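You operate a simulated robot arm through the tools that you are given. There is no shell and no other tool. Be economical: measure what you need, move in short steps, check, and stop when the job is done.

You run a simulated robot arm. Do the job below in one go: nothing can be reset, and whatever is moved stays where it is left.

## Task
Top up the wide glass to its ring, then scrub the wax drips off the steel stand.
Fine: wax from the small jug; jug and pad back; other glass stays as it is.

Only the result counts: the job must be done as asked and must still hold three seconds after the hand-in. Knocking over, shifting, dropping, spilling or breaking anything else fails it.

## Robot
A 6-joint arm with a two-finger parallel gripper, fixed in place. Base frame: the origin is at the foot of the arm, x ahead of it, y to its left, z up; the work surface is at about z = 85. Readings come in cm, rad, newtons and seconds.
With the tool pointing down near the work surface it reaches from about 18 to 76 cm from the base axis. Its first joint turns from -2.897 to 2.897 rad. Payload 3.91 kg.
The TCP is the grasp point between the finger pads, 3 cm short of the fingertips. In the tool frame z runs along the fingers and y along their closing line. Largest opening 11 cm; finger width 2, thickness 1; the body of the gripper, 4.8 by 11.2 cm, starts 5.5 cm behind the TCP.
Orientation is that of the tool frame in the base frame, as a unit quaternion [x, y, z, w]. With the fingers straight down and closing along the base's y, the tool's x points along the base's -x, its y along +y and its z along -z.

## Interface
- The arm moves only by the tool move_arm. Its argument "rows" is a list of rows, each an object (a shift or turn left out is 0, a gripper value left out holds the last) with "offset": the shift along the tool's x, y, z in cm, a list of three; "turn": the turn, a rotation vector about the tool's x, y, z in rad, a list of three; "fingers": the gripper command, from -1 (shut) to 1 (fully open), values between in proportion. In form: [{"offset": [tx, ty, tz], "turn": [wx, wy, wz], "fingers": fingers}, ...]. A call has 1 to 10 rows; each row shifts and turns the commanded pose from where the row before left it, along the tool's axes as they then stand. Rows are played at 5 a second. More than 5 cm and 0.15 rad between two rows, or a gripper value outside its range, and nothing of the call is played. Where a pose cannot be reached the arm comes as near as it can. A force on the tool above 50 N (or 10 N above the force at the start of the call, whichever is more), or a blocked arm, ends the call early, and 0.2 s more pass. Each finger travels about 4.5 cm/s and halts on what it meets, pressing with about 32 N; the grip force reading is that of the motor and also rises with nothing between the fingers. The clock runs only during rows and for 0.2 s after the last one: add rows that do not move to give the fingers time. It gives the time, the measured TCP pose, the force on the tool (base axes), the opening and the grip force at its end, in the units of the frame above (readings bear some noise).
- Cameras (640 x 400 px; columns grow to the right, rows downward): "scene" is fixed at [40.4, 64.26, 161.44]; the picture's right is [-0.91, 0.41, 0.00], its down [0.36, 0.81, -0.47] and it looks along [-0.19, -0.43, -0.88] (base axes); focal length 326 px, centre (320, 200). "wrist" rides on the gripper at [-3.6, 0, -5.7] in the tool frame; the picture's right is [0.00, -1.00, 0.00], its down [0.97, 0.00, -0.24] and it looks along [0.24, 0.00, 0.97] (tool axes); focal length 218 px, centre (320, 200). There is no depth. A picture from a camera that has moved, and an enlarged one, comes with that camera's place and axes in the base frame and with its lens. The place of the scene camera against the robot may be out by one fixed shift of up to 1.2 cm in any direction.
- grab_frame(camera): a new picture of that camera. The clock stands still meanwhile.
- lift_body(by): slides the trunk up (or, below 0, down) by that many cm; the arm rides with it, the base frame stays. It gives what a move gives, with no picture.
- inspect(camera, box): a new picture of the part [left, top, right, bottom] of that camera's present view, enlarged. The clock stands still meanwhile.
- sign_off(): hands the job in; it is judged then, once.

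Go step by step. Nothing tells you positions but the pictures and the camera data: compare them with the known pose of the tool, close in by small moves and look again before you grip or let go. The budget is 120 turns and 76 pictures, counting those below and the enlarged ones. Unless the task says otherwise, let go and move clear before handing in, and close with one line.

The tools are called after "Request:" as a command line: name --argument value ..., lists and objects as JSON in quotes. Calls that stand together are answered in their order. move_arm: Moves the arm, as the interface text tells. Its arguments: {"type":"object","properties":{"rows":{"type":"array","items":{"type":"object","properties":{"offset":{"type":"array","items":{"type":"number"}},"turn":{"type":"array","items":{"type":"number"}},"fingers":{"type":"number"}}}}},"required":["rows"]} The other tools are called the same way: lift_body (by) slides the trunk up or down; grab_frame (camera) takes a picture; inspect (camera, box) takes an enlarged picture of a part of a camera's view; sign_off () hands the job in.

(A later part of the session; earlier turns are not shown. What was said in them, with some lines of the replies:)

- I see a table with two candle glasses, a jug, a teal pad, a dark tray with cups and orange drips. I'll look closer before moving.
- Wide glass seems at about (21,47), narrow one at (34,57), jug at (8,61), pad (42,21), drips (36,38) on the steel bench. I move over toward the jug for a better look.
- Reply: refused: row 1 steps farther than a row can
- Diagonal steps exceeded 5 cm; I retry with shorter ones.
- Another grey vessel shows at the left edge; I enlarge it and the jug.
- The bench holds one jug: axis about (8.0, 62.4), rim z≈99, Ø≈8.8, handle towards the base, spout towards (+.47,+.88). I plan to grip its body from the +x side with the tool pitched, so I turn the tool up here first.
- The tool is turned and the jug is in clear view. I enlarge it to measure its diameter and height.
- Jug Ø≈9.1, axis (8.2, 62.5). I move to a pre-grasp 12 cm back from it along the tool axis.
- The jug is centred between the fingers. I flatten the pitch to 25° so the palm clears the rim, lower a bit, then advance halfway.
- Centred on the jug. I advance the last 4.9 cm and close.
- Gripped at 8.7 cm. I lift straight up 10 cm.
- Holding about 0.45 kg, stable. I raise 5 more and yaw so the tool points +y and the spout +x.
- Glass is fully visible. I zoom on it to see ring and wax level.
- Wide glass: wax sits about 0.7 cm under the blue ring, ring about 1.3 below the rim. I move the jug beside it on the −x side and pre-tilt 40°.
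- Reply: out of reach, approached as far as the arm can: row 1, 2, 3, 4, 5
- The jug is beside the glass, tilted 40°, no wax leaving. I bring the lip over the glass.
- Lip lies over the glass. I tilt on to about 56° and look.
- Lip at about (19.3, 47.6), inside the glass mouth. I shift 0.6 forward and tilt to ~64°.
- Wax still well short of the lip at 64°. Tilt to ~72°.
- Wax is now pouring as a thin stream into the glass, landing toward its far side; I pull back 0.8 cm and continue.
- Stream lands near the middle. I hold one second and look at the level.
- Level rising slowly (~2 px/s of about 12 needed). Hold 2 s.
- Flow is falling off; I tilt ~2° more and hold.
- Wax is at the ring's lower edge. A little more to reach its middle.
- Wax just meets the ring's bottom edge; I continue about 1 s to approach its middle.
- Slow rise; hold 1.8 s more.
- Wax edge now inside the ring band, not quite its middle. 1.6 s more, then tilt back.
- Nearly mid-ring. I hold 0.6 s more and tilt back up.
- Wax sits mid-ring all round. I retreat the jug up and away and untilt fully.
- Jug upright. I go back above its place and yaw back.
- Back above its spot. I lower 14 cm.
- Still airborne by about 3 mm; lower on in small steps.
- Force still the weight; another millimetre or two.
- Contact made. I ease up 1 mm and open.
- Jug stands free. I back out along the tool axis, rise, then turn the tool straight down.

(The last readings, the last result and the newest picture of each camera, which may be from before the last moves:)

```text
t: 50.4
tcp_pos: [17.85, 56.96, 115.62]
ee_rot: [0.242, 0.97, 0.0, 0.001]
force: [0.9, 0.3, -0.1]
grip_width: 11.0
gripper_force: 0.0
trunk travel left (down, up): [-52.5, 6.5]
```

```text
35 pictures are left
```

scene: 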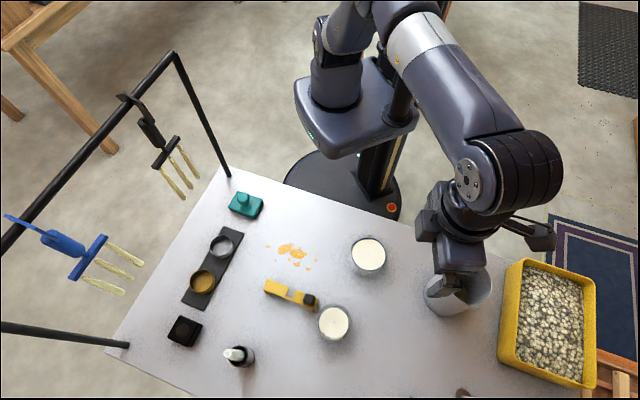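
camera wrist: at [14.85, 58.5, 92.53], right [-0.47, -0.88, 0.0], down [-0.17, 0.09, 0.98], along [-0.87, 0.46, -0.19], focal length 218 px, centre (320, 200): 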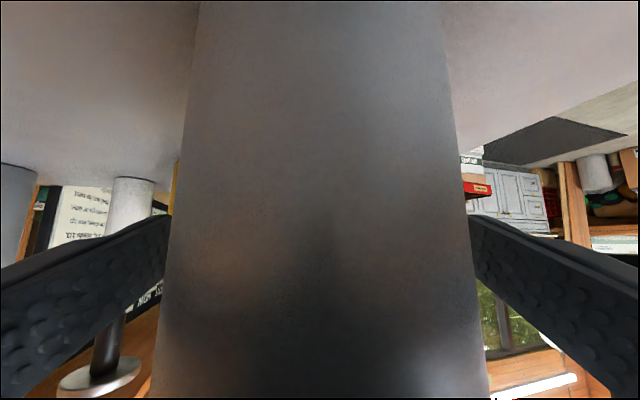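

Jug is back in place. I travel over to the pad for a look.

Request:
move_arm --rows '[{"offset": [-3.88, -2.08, 0]}, {"offset": [-3.88, -2.08, 0]}, {"offset": [-3.88, -2.08, 0]}, {"offset": [-3.88, -2.08, 0]}, {"offset": [-3.88, -2.08, 0]}, {"offset": [-3.88, -2.08, 0]}, {"offset": [-3.88, -2.08, 0]}, {"offset": [-3.88, -2.08, 0]}, {"offset": [-3.88, -2.08, 0]}, {}]'

Request:
grab_frame --camera "wrist"

```text
t: 52.6
tcp_pos: [39.77, 23.63, 115.56]
ee_rot: [0.243, 0.97, 0.001, 0.0]
force: [0.0, -0.8, -0.3]
grip_width: 10.99
gripper_force: 0.1
trunk travel left (down, up): [-52.5, 6.5]
```

```text
34 pictures are left
camera wrist: at [42.91, 21.92, 121.48], right [-0.47, -0.88, 0.0], down [-0.86, 0.46, 0.24], along [-0.21, 0.11, -0.97], focal length 218 px, centre (320, 200)
```

wrist: 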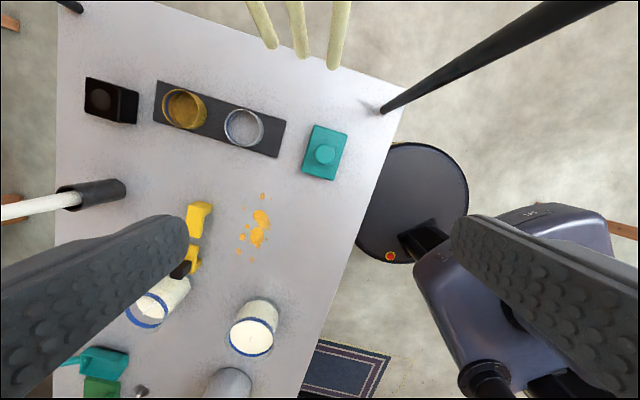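

Pad centre about (42, 21.7), long axis near 138°. I zoom to see its shape.

Request:
inspect --camera "wrist" --box '[290, 115, 362, 190]'

Request:
inspect --camera "scene" --box '[215, 180, 279, 225]'

Request:
inspect --camera "wrist" --box '[180, 180, 290, 280]'

```text
5.33 times, centred on (326, 152) of wrist
camera zoom: at [42.91, 21.92, 121.48], right [-0.47, -0.88, 0.0], down [-0.86, 0.46, 0.24], along [-0.21, 0.11, -0.97], focal length 1164 px, centre (288, 453)
```

zoom: 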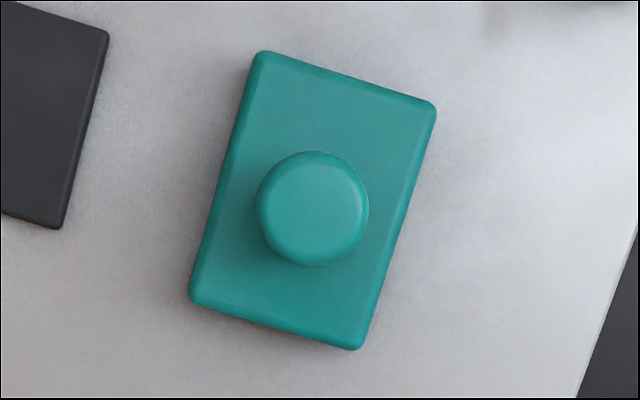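

```text
8.89 times, centred on (247, 202) of scene
camera zoom: at [40.4, 64.26, 161.44], right [-0.91, 0.41, 0.0], down [0.36, 0.81, -0.47], along [-0.19, -0.43, -0.88], focal length 2900 px, centre (969, 178)
```

zoom: 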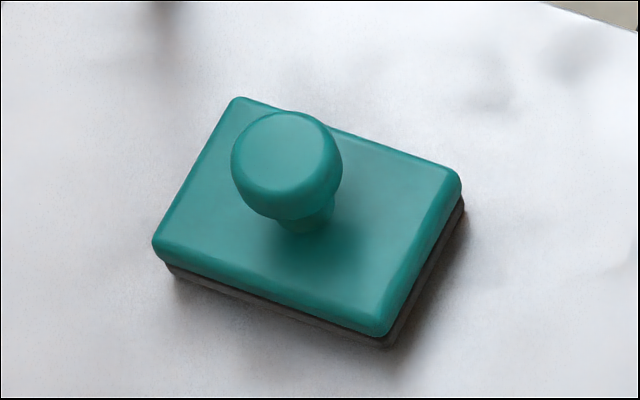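

```text
4.00 times, centred on (235, 230) of wrist
camera zoom: at [42.91, 21.92, 121.48], right [-0.47, -0.88, 0.0], down [-0.86, 0.46, 0.24], along [-0.21, 0.11, -0.97], focal length 873 px, centre (660, 80)
```

zoom: 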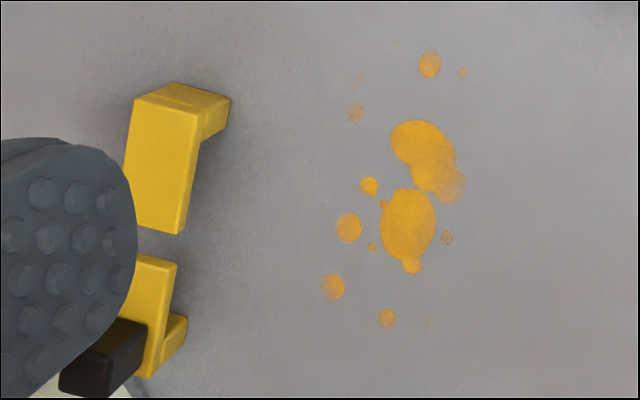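

Pad: mushroom knob at about (41.7, 21.8), top z≈90; drips span a ~13.5×5 cm band centred near (36, 39). I go above the knob with half-open fingers.

Request:
move_arm --rows '[{"offset": [-2.59, -0.71, 0], "fingers": 0}, {"offset": [0, 0, 4]}, {"offset": [0, 0, 4]}, {"offset": [0, 0, 4]}, {"offset": [0, 0, 4]}, {"offset": [0, 0, 2]}, {}]'

Request:
grab_frame --camera "wrist"

Request:
inspect --camera "scene" --box '[190, 130, 310, 230]'

```text
t: 54.2
tcp_pos: [41.91, 22.25, 97.66]
ee_rot: [0.243, 0.97, 0.0, 0.0]
force: [0.5, -0.3, 0.8]
grip_width: 5.5
gripper_force: 0.0
trunk travel left (down, up): [-52.5, 6.5]
```

```text
30 pictures are left
camera wrist: at [44.96, 20.49, 103.46], right [-0.47, -0.88, 0.0], down [-0.86, 0.46, 0.24], along [-0.21, 0.11, -0.97], focal length 218 px, centre (320, 200)
```

wrist: 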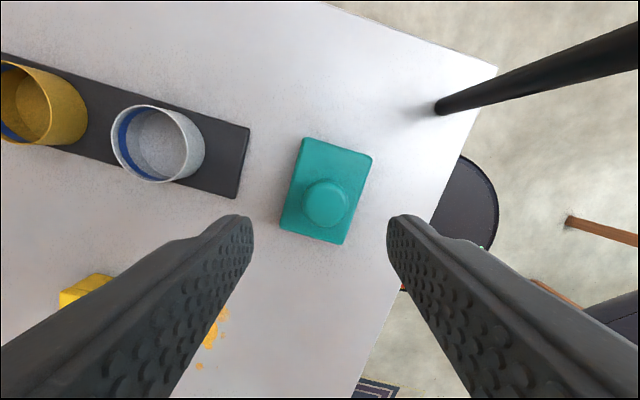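

```text
4.00 times, centred on (250, 180) of scene
camera zoom: at [40.4, 64.26, 161.44], right [-0.91, 0.41, 0.0], down [0.36, 0.81, -0.47], along [-0.19, -0.43, -0.88], focal length 1305 px, centre (600, 280)
```

zoom: 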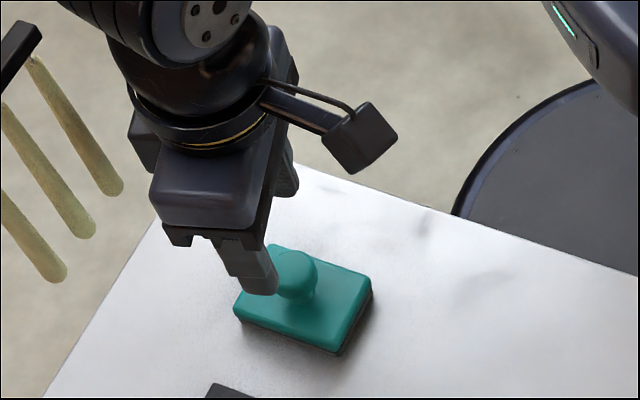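

Knob confirmed at (41.7, 21.8), top z≈90. I correct 0.5 cm sideways, descend and close.

Request:
move_arm --rows '[{"offset": [0, -0.46, 0]}, {"offset": [0, 0, 2]}, {"offset": [0, 0, 2]}, {"offset": [0, 0, 1.5]}, {"offset": [0, 0, 1]}, {}]'

Request:
move_arm --rows '[{"fingers": -0.3}, {"fingers": -0.5}, {"fingers": -0.7}, {"fingers": -1}, {}, {}]'

Request:
grab_frame --camera "wrist"

Request:
inspect --camera "scene" --box '[190, 130, 310, 230]'

```text
t: 55.6
tcp_pos: [41.71, 21.87, 91.09]
ee_rot: [0.242, 0.97, 0.0, 0.0]
force: [0.0, -0.1, -0.3]
grip_width: 5.49
gripper_force: 0.1
trunk travel left (down, up): [-52.5, 6.5]
```

```text
t: 57.0
tcp_pos: [41.68, 21.83, 91.12]
ee_rot: [0.243, 0.97, 0.0, 0.0]
force: [0.5, 0.5, -0.8]
grip_width: 2.84
gripper_force: 31.8
trunk travel left (down, up): [-52.5, 6.5]
```

```text
28 pictures are left
camera wrist: at [44.73, 20.08, 96.95], right [-0.47, -0.88, 0.0], down [-0.86, 0.46, 0.24], along [-0.21, 0.11, -0.97], focal length 218 px, centre (320, 200)
```

wrist: 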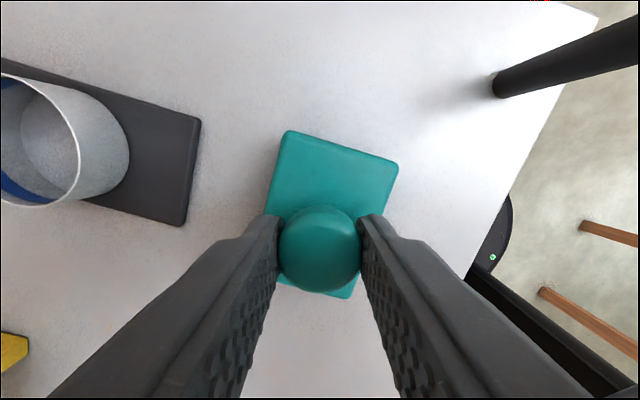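

```text
4.00 times, centred on (250, 180) of scene
camera zoom: at [40.4, 64.26, 161.44], right [-0.91, 0.41, 0.0], down [0.36, 0.81, -0.47], along [-0.19, -0.43, -0.88], focal length 1305 px, centre (600, 280)
```

zoom: 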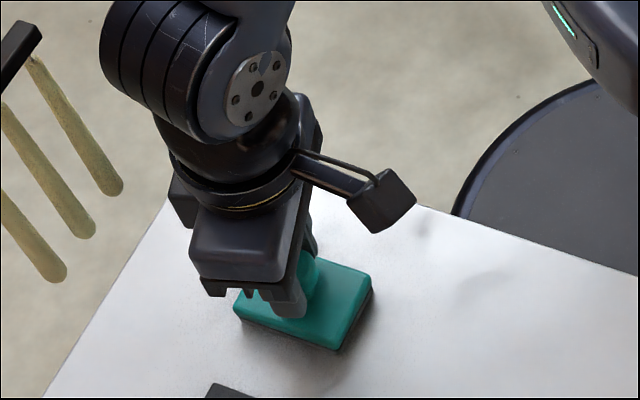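

Gripped at 2.84. I lift 5 cm and carry the pad over the near end of the drips, then lower to just above.

Request:
move_arm --rows '[{"offset": [0, 0, -1]}, {"offset": [0, 0, -2]}, {"offset": [0, 0, -2]}, {"offset": [2.26, 3.46, 0]}, {"offset": [2.26, 3.46, 0]}, {"offset": [2.26, 3.46, 0]}, {}, {"offset": [0, 0, 2.5]}, {"offset": [0, 0, 1.8]}, {}]'

Request:
inspect --camera "scene" --box '[220, 190, 360, 300]'

```text
t: 59.2
tcp_pos: [40.55, 34.36, 91.95]
ee_rot: [0.243, 0.97, -0.001, 0.0]
force: [0.5, 1.2, -0.7]
grip_width: 2.86
gripper_force: 31.9
trunk travel left (down, up): [-52.5, 6.5]
```

```text
3.64 times, centred on (290, 245) of scene
camera zoom: at [40.4, 64.26, 161.44], right [-0.91, 0.41, 0.0], down [0.36, 0.81, -0.47], along [-0.19, -0.43, -0.88], focal length 1186 px, centre (429, 36)
```

zoom: 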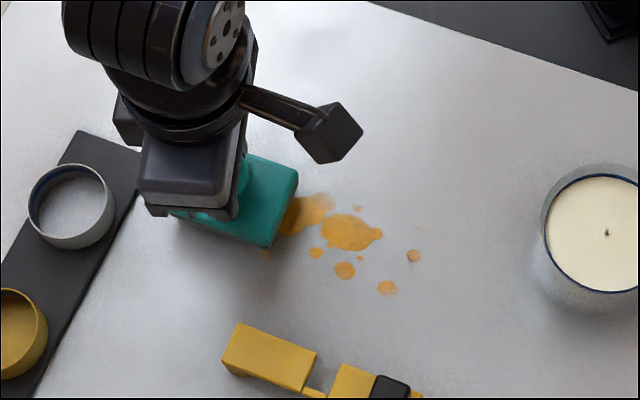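

Pad hovers over the drips' near end. I lower to contact.

Request:
move_arm --rows '[{"offset": [0, 0, 0.5]}, {"offset": [0, 0, 0.3]}, {"offset": [0, 0, 0.15]}, {}]'

```text
t: 60.2
tcp_pos: [40.51, 34.23, 91.13]
ee_rot: [0.243, 0.97, 0.002, 0.002]
force: [0.2, -0.7, 22.8]
grip_width: 2.85
gripper_force: 31.8
trunk travel left (down, up): [-52.5, 6.5]
```

Contact with ~23 N; I ease slightly and stroke along the band once.

Request:
move_arm --rows '[{"offset": [0, 0, -0.05]}, {"offset": [1.98, 0.3, 0]}, {"offset": [1.98, 0.3, 0]}, {"offset": [1.98, 0.3, 0]}, {"offset": [1.98, 0.3, 0]}, {"offset": [1.98, 0.3, 0]}, {"offset": [1.98, 0.3, 0]}, {}]'

Request:
inspect --camera "scene" --box '[220, 190, 360, 300]'

```text
t: 62.0
tcp_pos: [30.92, 41.22, 90.83]
ee_rot: [0.243, 0.97, 0.001, 0.0]
force: [2.8, -4.1, 24.9]
grip_width: 2.85
gripper_force: 31.8
trunk travel left (down, up): [-52.5, 6.5]
```

```text
3.64 times, centred on (290, 245) of scene
camera zoom: at [40.4, 64.26, 161.44], right [-0.91, 0.41, 0.0], down [0.36, 0.81, -0.47], along [-0.19, -0.43, -0.88], focal length 1186 px, centre (429, 36)
```

zoom: 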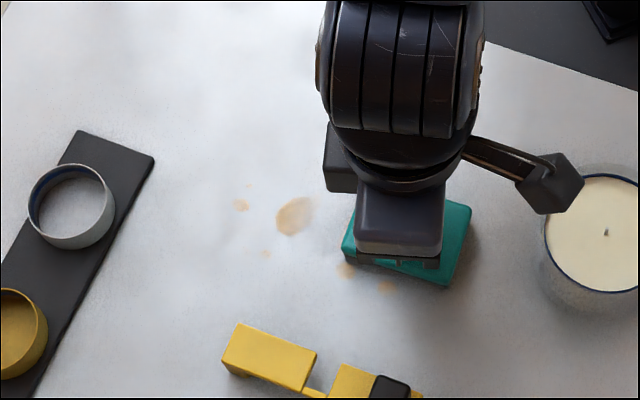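

Wax is coming off well. I shift 2.2 cm sideways and stroke back.

Request:
move_arm --rows '[{"offset": [-0.33, 2.17, 0]}, {"offset": [-1.98, -0.3, 0]}, {"offset": [-1.98, -0.3, 0]}, {"offset": [-1.98, -0.3, 0]}, {"offset": [-1.98, -0.3, 0]}, {"offset": [-1.98, -0.3, 0]}, {"offset": [-1.98, -0.3, 0]}, {}]'

Request:
inspect --camera "scene" --box '[220, 190, 360, 300]'

```text
t: 63.8
tcp_pos: [41.71, 35.86, 90.92]
ee_rot: [0.243, 0.97, 0.0, 0.001]
force: [-3.2, 2.5, 20.0]
grip_width: 2.85
gripper_force: 31.6
trunk travel left (down, up): [-52.5, 6.5]
```

```text
3.64 times, centred on (290, 245) of scene
camera zoom: at [40.4, 64.26, 161.44], right [-0.91, 0.41, 0.0], down [0.36, 0.81, -0.47], along [-0.19, -0.43, -0.88], focal length 1186 px, centre (429, 36)
```

zoom: 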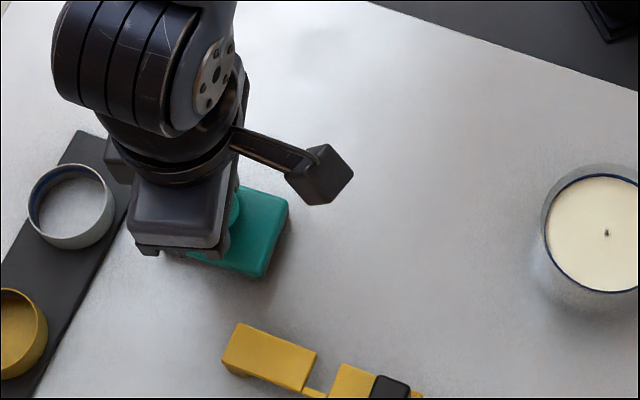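

Surface looks clean where visible. One more round trip to be thorough.

Request:
move_arm --rows '[{"offset": [1.98, 0.3, 0]}, {"offset": [1.98, 0.3, 0]}, {"offset": [1.98, 0.3, 0]}, {"offset": [1.98, 0.3, 0]}, {"offset": [1.98, 0.3, 0]}, {"offset": [1.98, 0.3, 0]}, {"offset": [0.33, -2.17, 0]}, {}]'

Request:
move_arm --rows '[{"offset": [-1.98, -0.3, 0]}, {"offset": [-1.98, -0.3, 0]}, {"offset": [-1.98, -0.3, 0]}, {"offset": [-1.98, -0.3, 0]}, {"offset": [-1.98, -0.3, 0]}, {"offset": [-1.98, -0.3, 0]}, {}, {"offset": [0, 0, -2]}, {"offset": [0, 0, -3]}, {}]'

Request:
inspect --camera "scene" --box '[220, 190, 360, 300]'

Request:
grab_frame --camera "wrist"

```text
t: 65.6
tcp_pos: [30.93, 41.39, 90.82]
ee_rot: [0.242, 0.97, 0.002, 0.001]
force: [0.2, 2.9, 22.8]
grip_width: 2.85
gripper_force: 32.2
trunk travel left (down, up): [-52.5, 6.5]
```

```text
t: 67.8
tcp_pos: [40.53, 34.11, 95.83]
ee_rot: [0.242, 0.97, 0.0, 0.0]
force: [0.2, 0.2, 0.0]
grip_width: 2.84
gripper_force: 32.3
trunk travel left (down, up): [-52.5, 6.5]
```

```text
3.64 times, centred on (290, 245) of scene
camera zoom: at [40.4, 64.26, 161.44], right [-0.91, 0.41, 0.0], down [0.36, 0.81, -0.47], along [-0.19, -0.43, -0.88], focal length 1186 px, centre (429, 36)
```

zoom: 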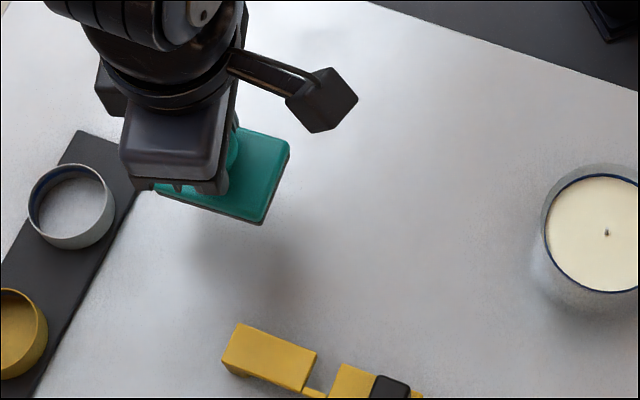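

```text
22 pictures are left
camera wrist: at [43.57, 32.4, 101.59], right [-0.47, -0.88, 0.0], down [-0.86, 0.46, 0.24], along [-0.21, 0.11, -0.97], focal length 218 px, centre (320, 200)
```

wrist: 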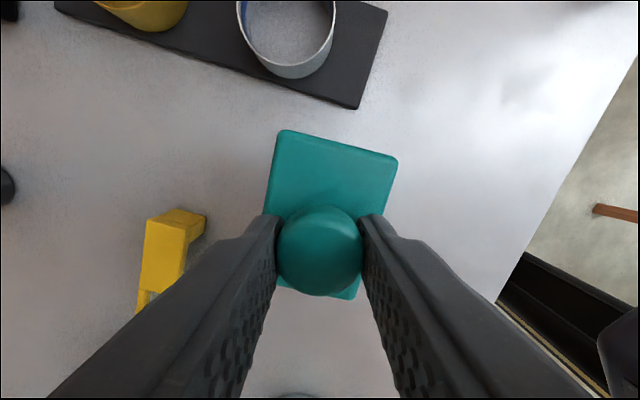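

Drips are gone and the pad has kept its orientation. I carry it back to its spot and lower.

Request:
move_arm --rows '[{"offset": [-2.27, -3.42, 0]}, {"offset": [-2.27, -3.42, 0]}, {"offset": [-2.26, -3.42, 0]}, {}, {"offset": [0, 0, 2.5]}, {"offset": [0, 0, 1.7]}, {}]'

Request:
move_arm --rows '[{"offset": [0, 0, 0.3]}, {"offset": [0, 0, 0.1]}, {}]'

```text
t: 69.4
tcp_pos: [41.59, 21.73, 91.58]
ee_rot: [0.242, 0.97, 0.0, 0.0]
force: [0.0, 0.1, -0.4]
grip_width: 2.84
gripper_force: 31.7
trunk travel left (down, up): [-52.5, 6.5]
```

```text
t: 70.2
tcp_pos: [41.84, 21.93, 91.29]
ee_rot: [0.243, 0.97, 0.0, 0.0]
force: [0.7, 0.6, -1.5]
grip_width: 2.86
gripper_force: 32.6
trunk travel left (down, up): [-52.5, 6.5]
```

Request:
move_arm --rows '[{"offset": [0, 0, 0.15]}, {}]'

Request:
move_arm --rows '[{"offset": [0, 0, 0.1]}, {}]'

```text
t: 70.8
tcp_pos: [41.8, 21.81, 91.18]
ee_rot: [0.243, 0.97, -0.001, -0.001]
force: [-0.3, 0.8, -1.0]
grip_width: 2.84
gripper_force: 32.8
trunk travel left (down, up): [-52.5, 6.5]
```

```text
t: 71.4
tcp_pos: [41.93, 21.79, 91.05]
ee_rot: [0.243, 0.97, 0.0, 0.0]
force: [-0.1, 0.0, -0.5]
grip_width: 2.86
gripper_force: 32.3
trunk travel left (down, up): [-52.5, 6.5]
```

No contact yet; next tenth.

Request:
move_arm --rows '[{"offset": [0, 0, 0.1]}, {}]'

```text
t: 72.0
tcp_pos: [41.84, 21.84, 91.01]
ee_rot: [0.244, 0.97, 0.0, 0.0]
force: [0.0, 0.2, 0.2]
grip_width: 2.87
gripper_force: 31.8
trunk travel left (down, up): [-52.5, 6.5]
```

Request:
move_arm --rows '[{"offset": [0, 0, 0.1]}, {}]'

```text
t: 72.6
tcp_pos: [42.04, 21.88, 90.89]
ee_rot: [0.243, 0.97, 0.001, 0.002]
force: [0.2, -3.6, 11.4]
grip_width: 2.86
gripper_force: 31.9
trunk travel left (down, up): [-52.5, 6.5]
```

Down on the bench. I ease up slightly, open halfway and rise.

Request:
move_arm --rows '[{"offset": [0, 0, -0.05]}, {"fingers": -0.4}, {"fingers": -0.2}, {"fingers": 0}, {}, {}]'

Request:
move_arm --rows '[{"offset": [0, 0, -2]}, {"offset": [0, 0, -4]}, {"offset": [0, 0, -4]}, {"offset": [0, 0, -4]}, {"offset": [0, 0, -4.5]}, {"offset": [0, 0, -4.5]}, {"offset": [-2, -3, 0]}, {"offset": [-2, -3, 0]}, {}]'

Request:
grab_frame --camera "scene"

Request:
grab_frame --camera "wrist"

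```text
t: 74.0
tcp_pos: [41.83, 21.85, 90.81]
ee_rot: [0.243, 0.97, 0.001, 0.0]
force: [0.0, -0.2, 0.6]
grip_width: 5.52
gripper_force: 0.0
trunk travel left (down, up): [-52.5, 6.5]
```

```text
t: 76.1
tcp_pos: [42.21, 15.46, 113.69]
ee_rot: [0.242, 0.97, 0.002, -0.002]
force: [-26.7, 42.4, 5.1]
grip_width: 5.5
gripper_force: 0.1
trunk travel left (down, up): [-52.5, 6.5]
stopped in row 9: the force on the tool passed its limit (the readings are from after the stop); the commanded pose is now the measured one
```

```text
21 pictures are left
```

scene: 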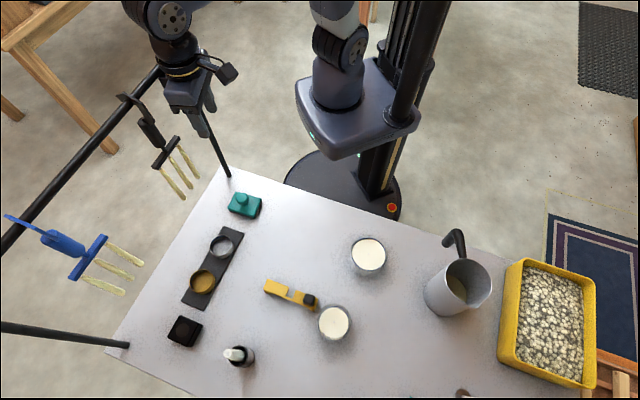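

```text
20 pictures are left
camera wrist: at [45.28, 13.78, 119.58], right [-0.47, -0.88, 0.0], down [-0.86, 0.45, 0.24], along [-0.21, 0.12, -0.97], focal length 218 px, centre (320, 200)
```

wrist: 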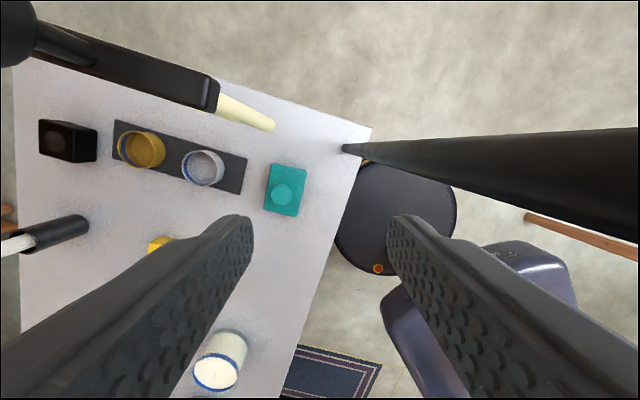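

I brushed the rack post with the hand; rack and hanging tools look unmoved. I back off the same way at once.

Request:
move_arm --rows '[{"offset": [1, 1.5, 0]}, {"offset": [2, 3, 0]}, {"offset": [3, 2, 0]}, {"offset": [3, 0, 0]}, {}]'

Request:
grab_frame --camera "scene"

```text
t: 77.3
tcp_pos: [37.72, 24.68, 113.84]
ee_rot: [0.243, 0.97, 0.002, -0.002]
force: [-1.2, 0.6, -0.2]
grip_width: 5.51
gripper_force: 0.0
trunk travel left (down, up): [-52.5, 6.5]
```

```text
19 pictures are left
```

scene: 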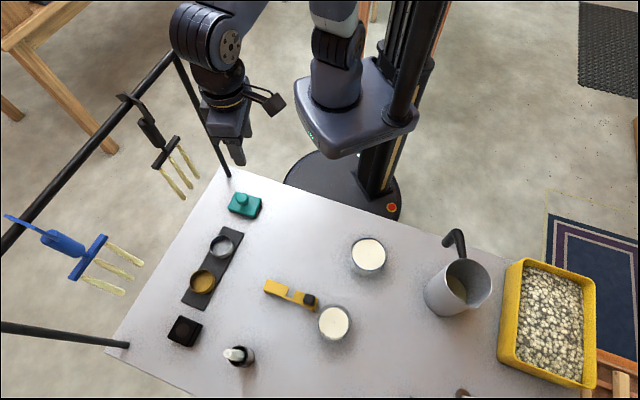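

Everything stands as at the start. I compare enlarged views with the first ones.

Request:
inspect --camera "scene" --box '[160, 170, 340, 290]'

Request:
inspect --camera "scene" --box '[300, 220, 500, 350]'

Request:
inspect --camera "scene" --box '[336, 230, 400, 280]'

Request:
inspect --camera "scene" --box '[250, 230, 330, 285]'

```text
3.33 times, centred on (250, 230) of scene
camera zoom: at [40.4, 64.26, 161.44], right [-0.91, 0.41, 0.0], down [0.36, 0.81, -0.47], along [-0.19, -0.43, -0.88], focal length 1087 px, centre (553, 100)
```

zoom: 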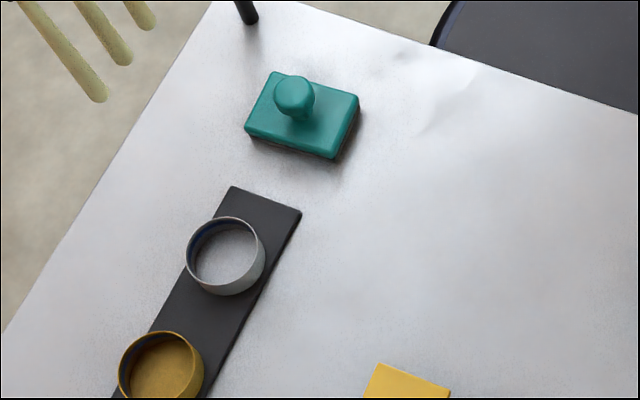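

```text
3.08 times, centred on (400, 285) of scene
camera zoom: at [40.4, 64.26, 161.44], right [-0.91, 0.41, 0.0], down [0.36, 0.81, -0.47], along [-0.19, -0.43, -0.88], focal length 1004 px, centre (74, -62)
```

zoom: 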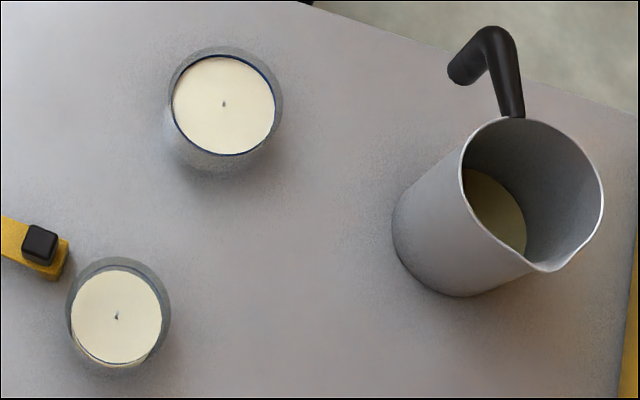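

```text
8.00 times, centred on (368, 255) of scene
camera zoom: at [40.4, 64.26, 161.44], right [-0.91, 0.41, 0.0], down [0.36, 0.81, -0.47], along [-0.19, -0.43, -0.88], focal length 2610 px, centre (-64, -240)
```

zoom: 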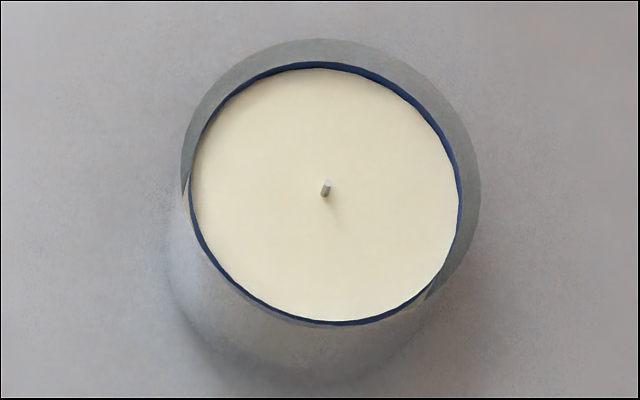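

```text
7.27 times, centred on (290, 258) of scene
camera zoom: at [40.4, 64.26, 161.44], right [-0.91, 0.41, 0.0], down [0.36, 0.81, -0.47], along [-0.19, -0.43, -0.88], focal length 2372 px, centre (538, -218)
```

zoom: 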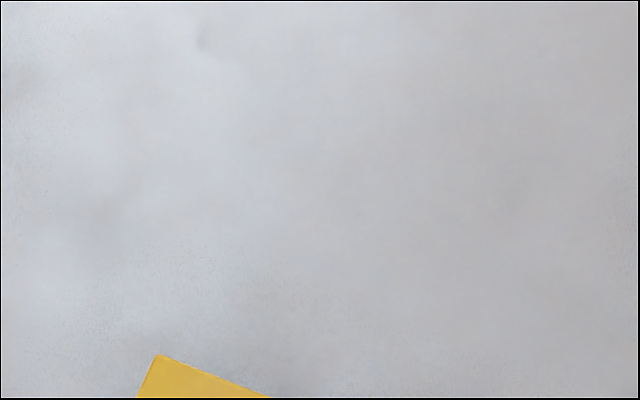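

The wax is level with the ring and the bench is clean. Jug and pad are back within about 4 mm of where they stood, the other glass is unchanged, and the gripper is clear, so I hand in.

Request:
sign_off

```text
The job is handed in.
```

The wide glass is topped up to its ring with wax from the small jug and the drips are scrubbed off the steel. The jug and pad are back in their places and the other glass is untouched. While backing away at the end, the hand hit the rack post and the force limit stopped it; nothing looks moved in the pictures.
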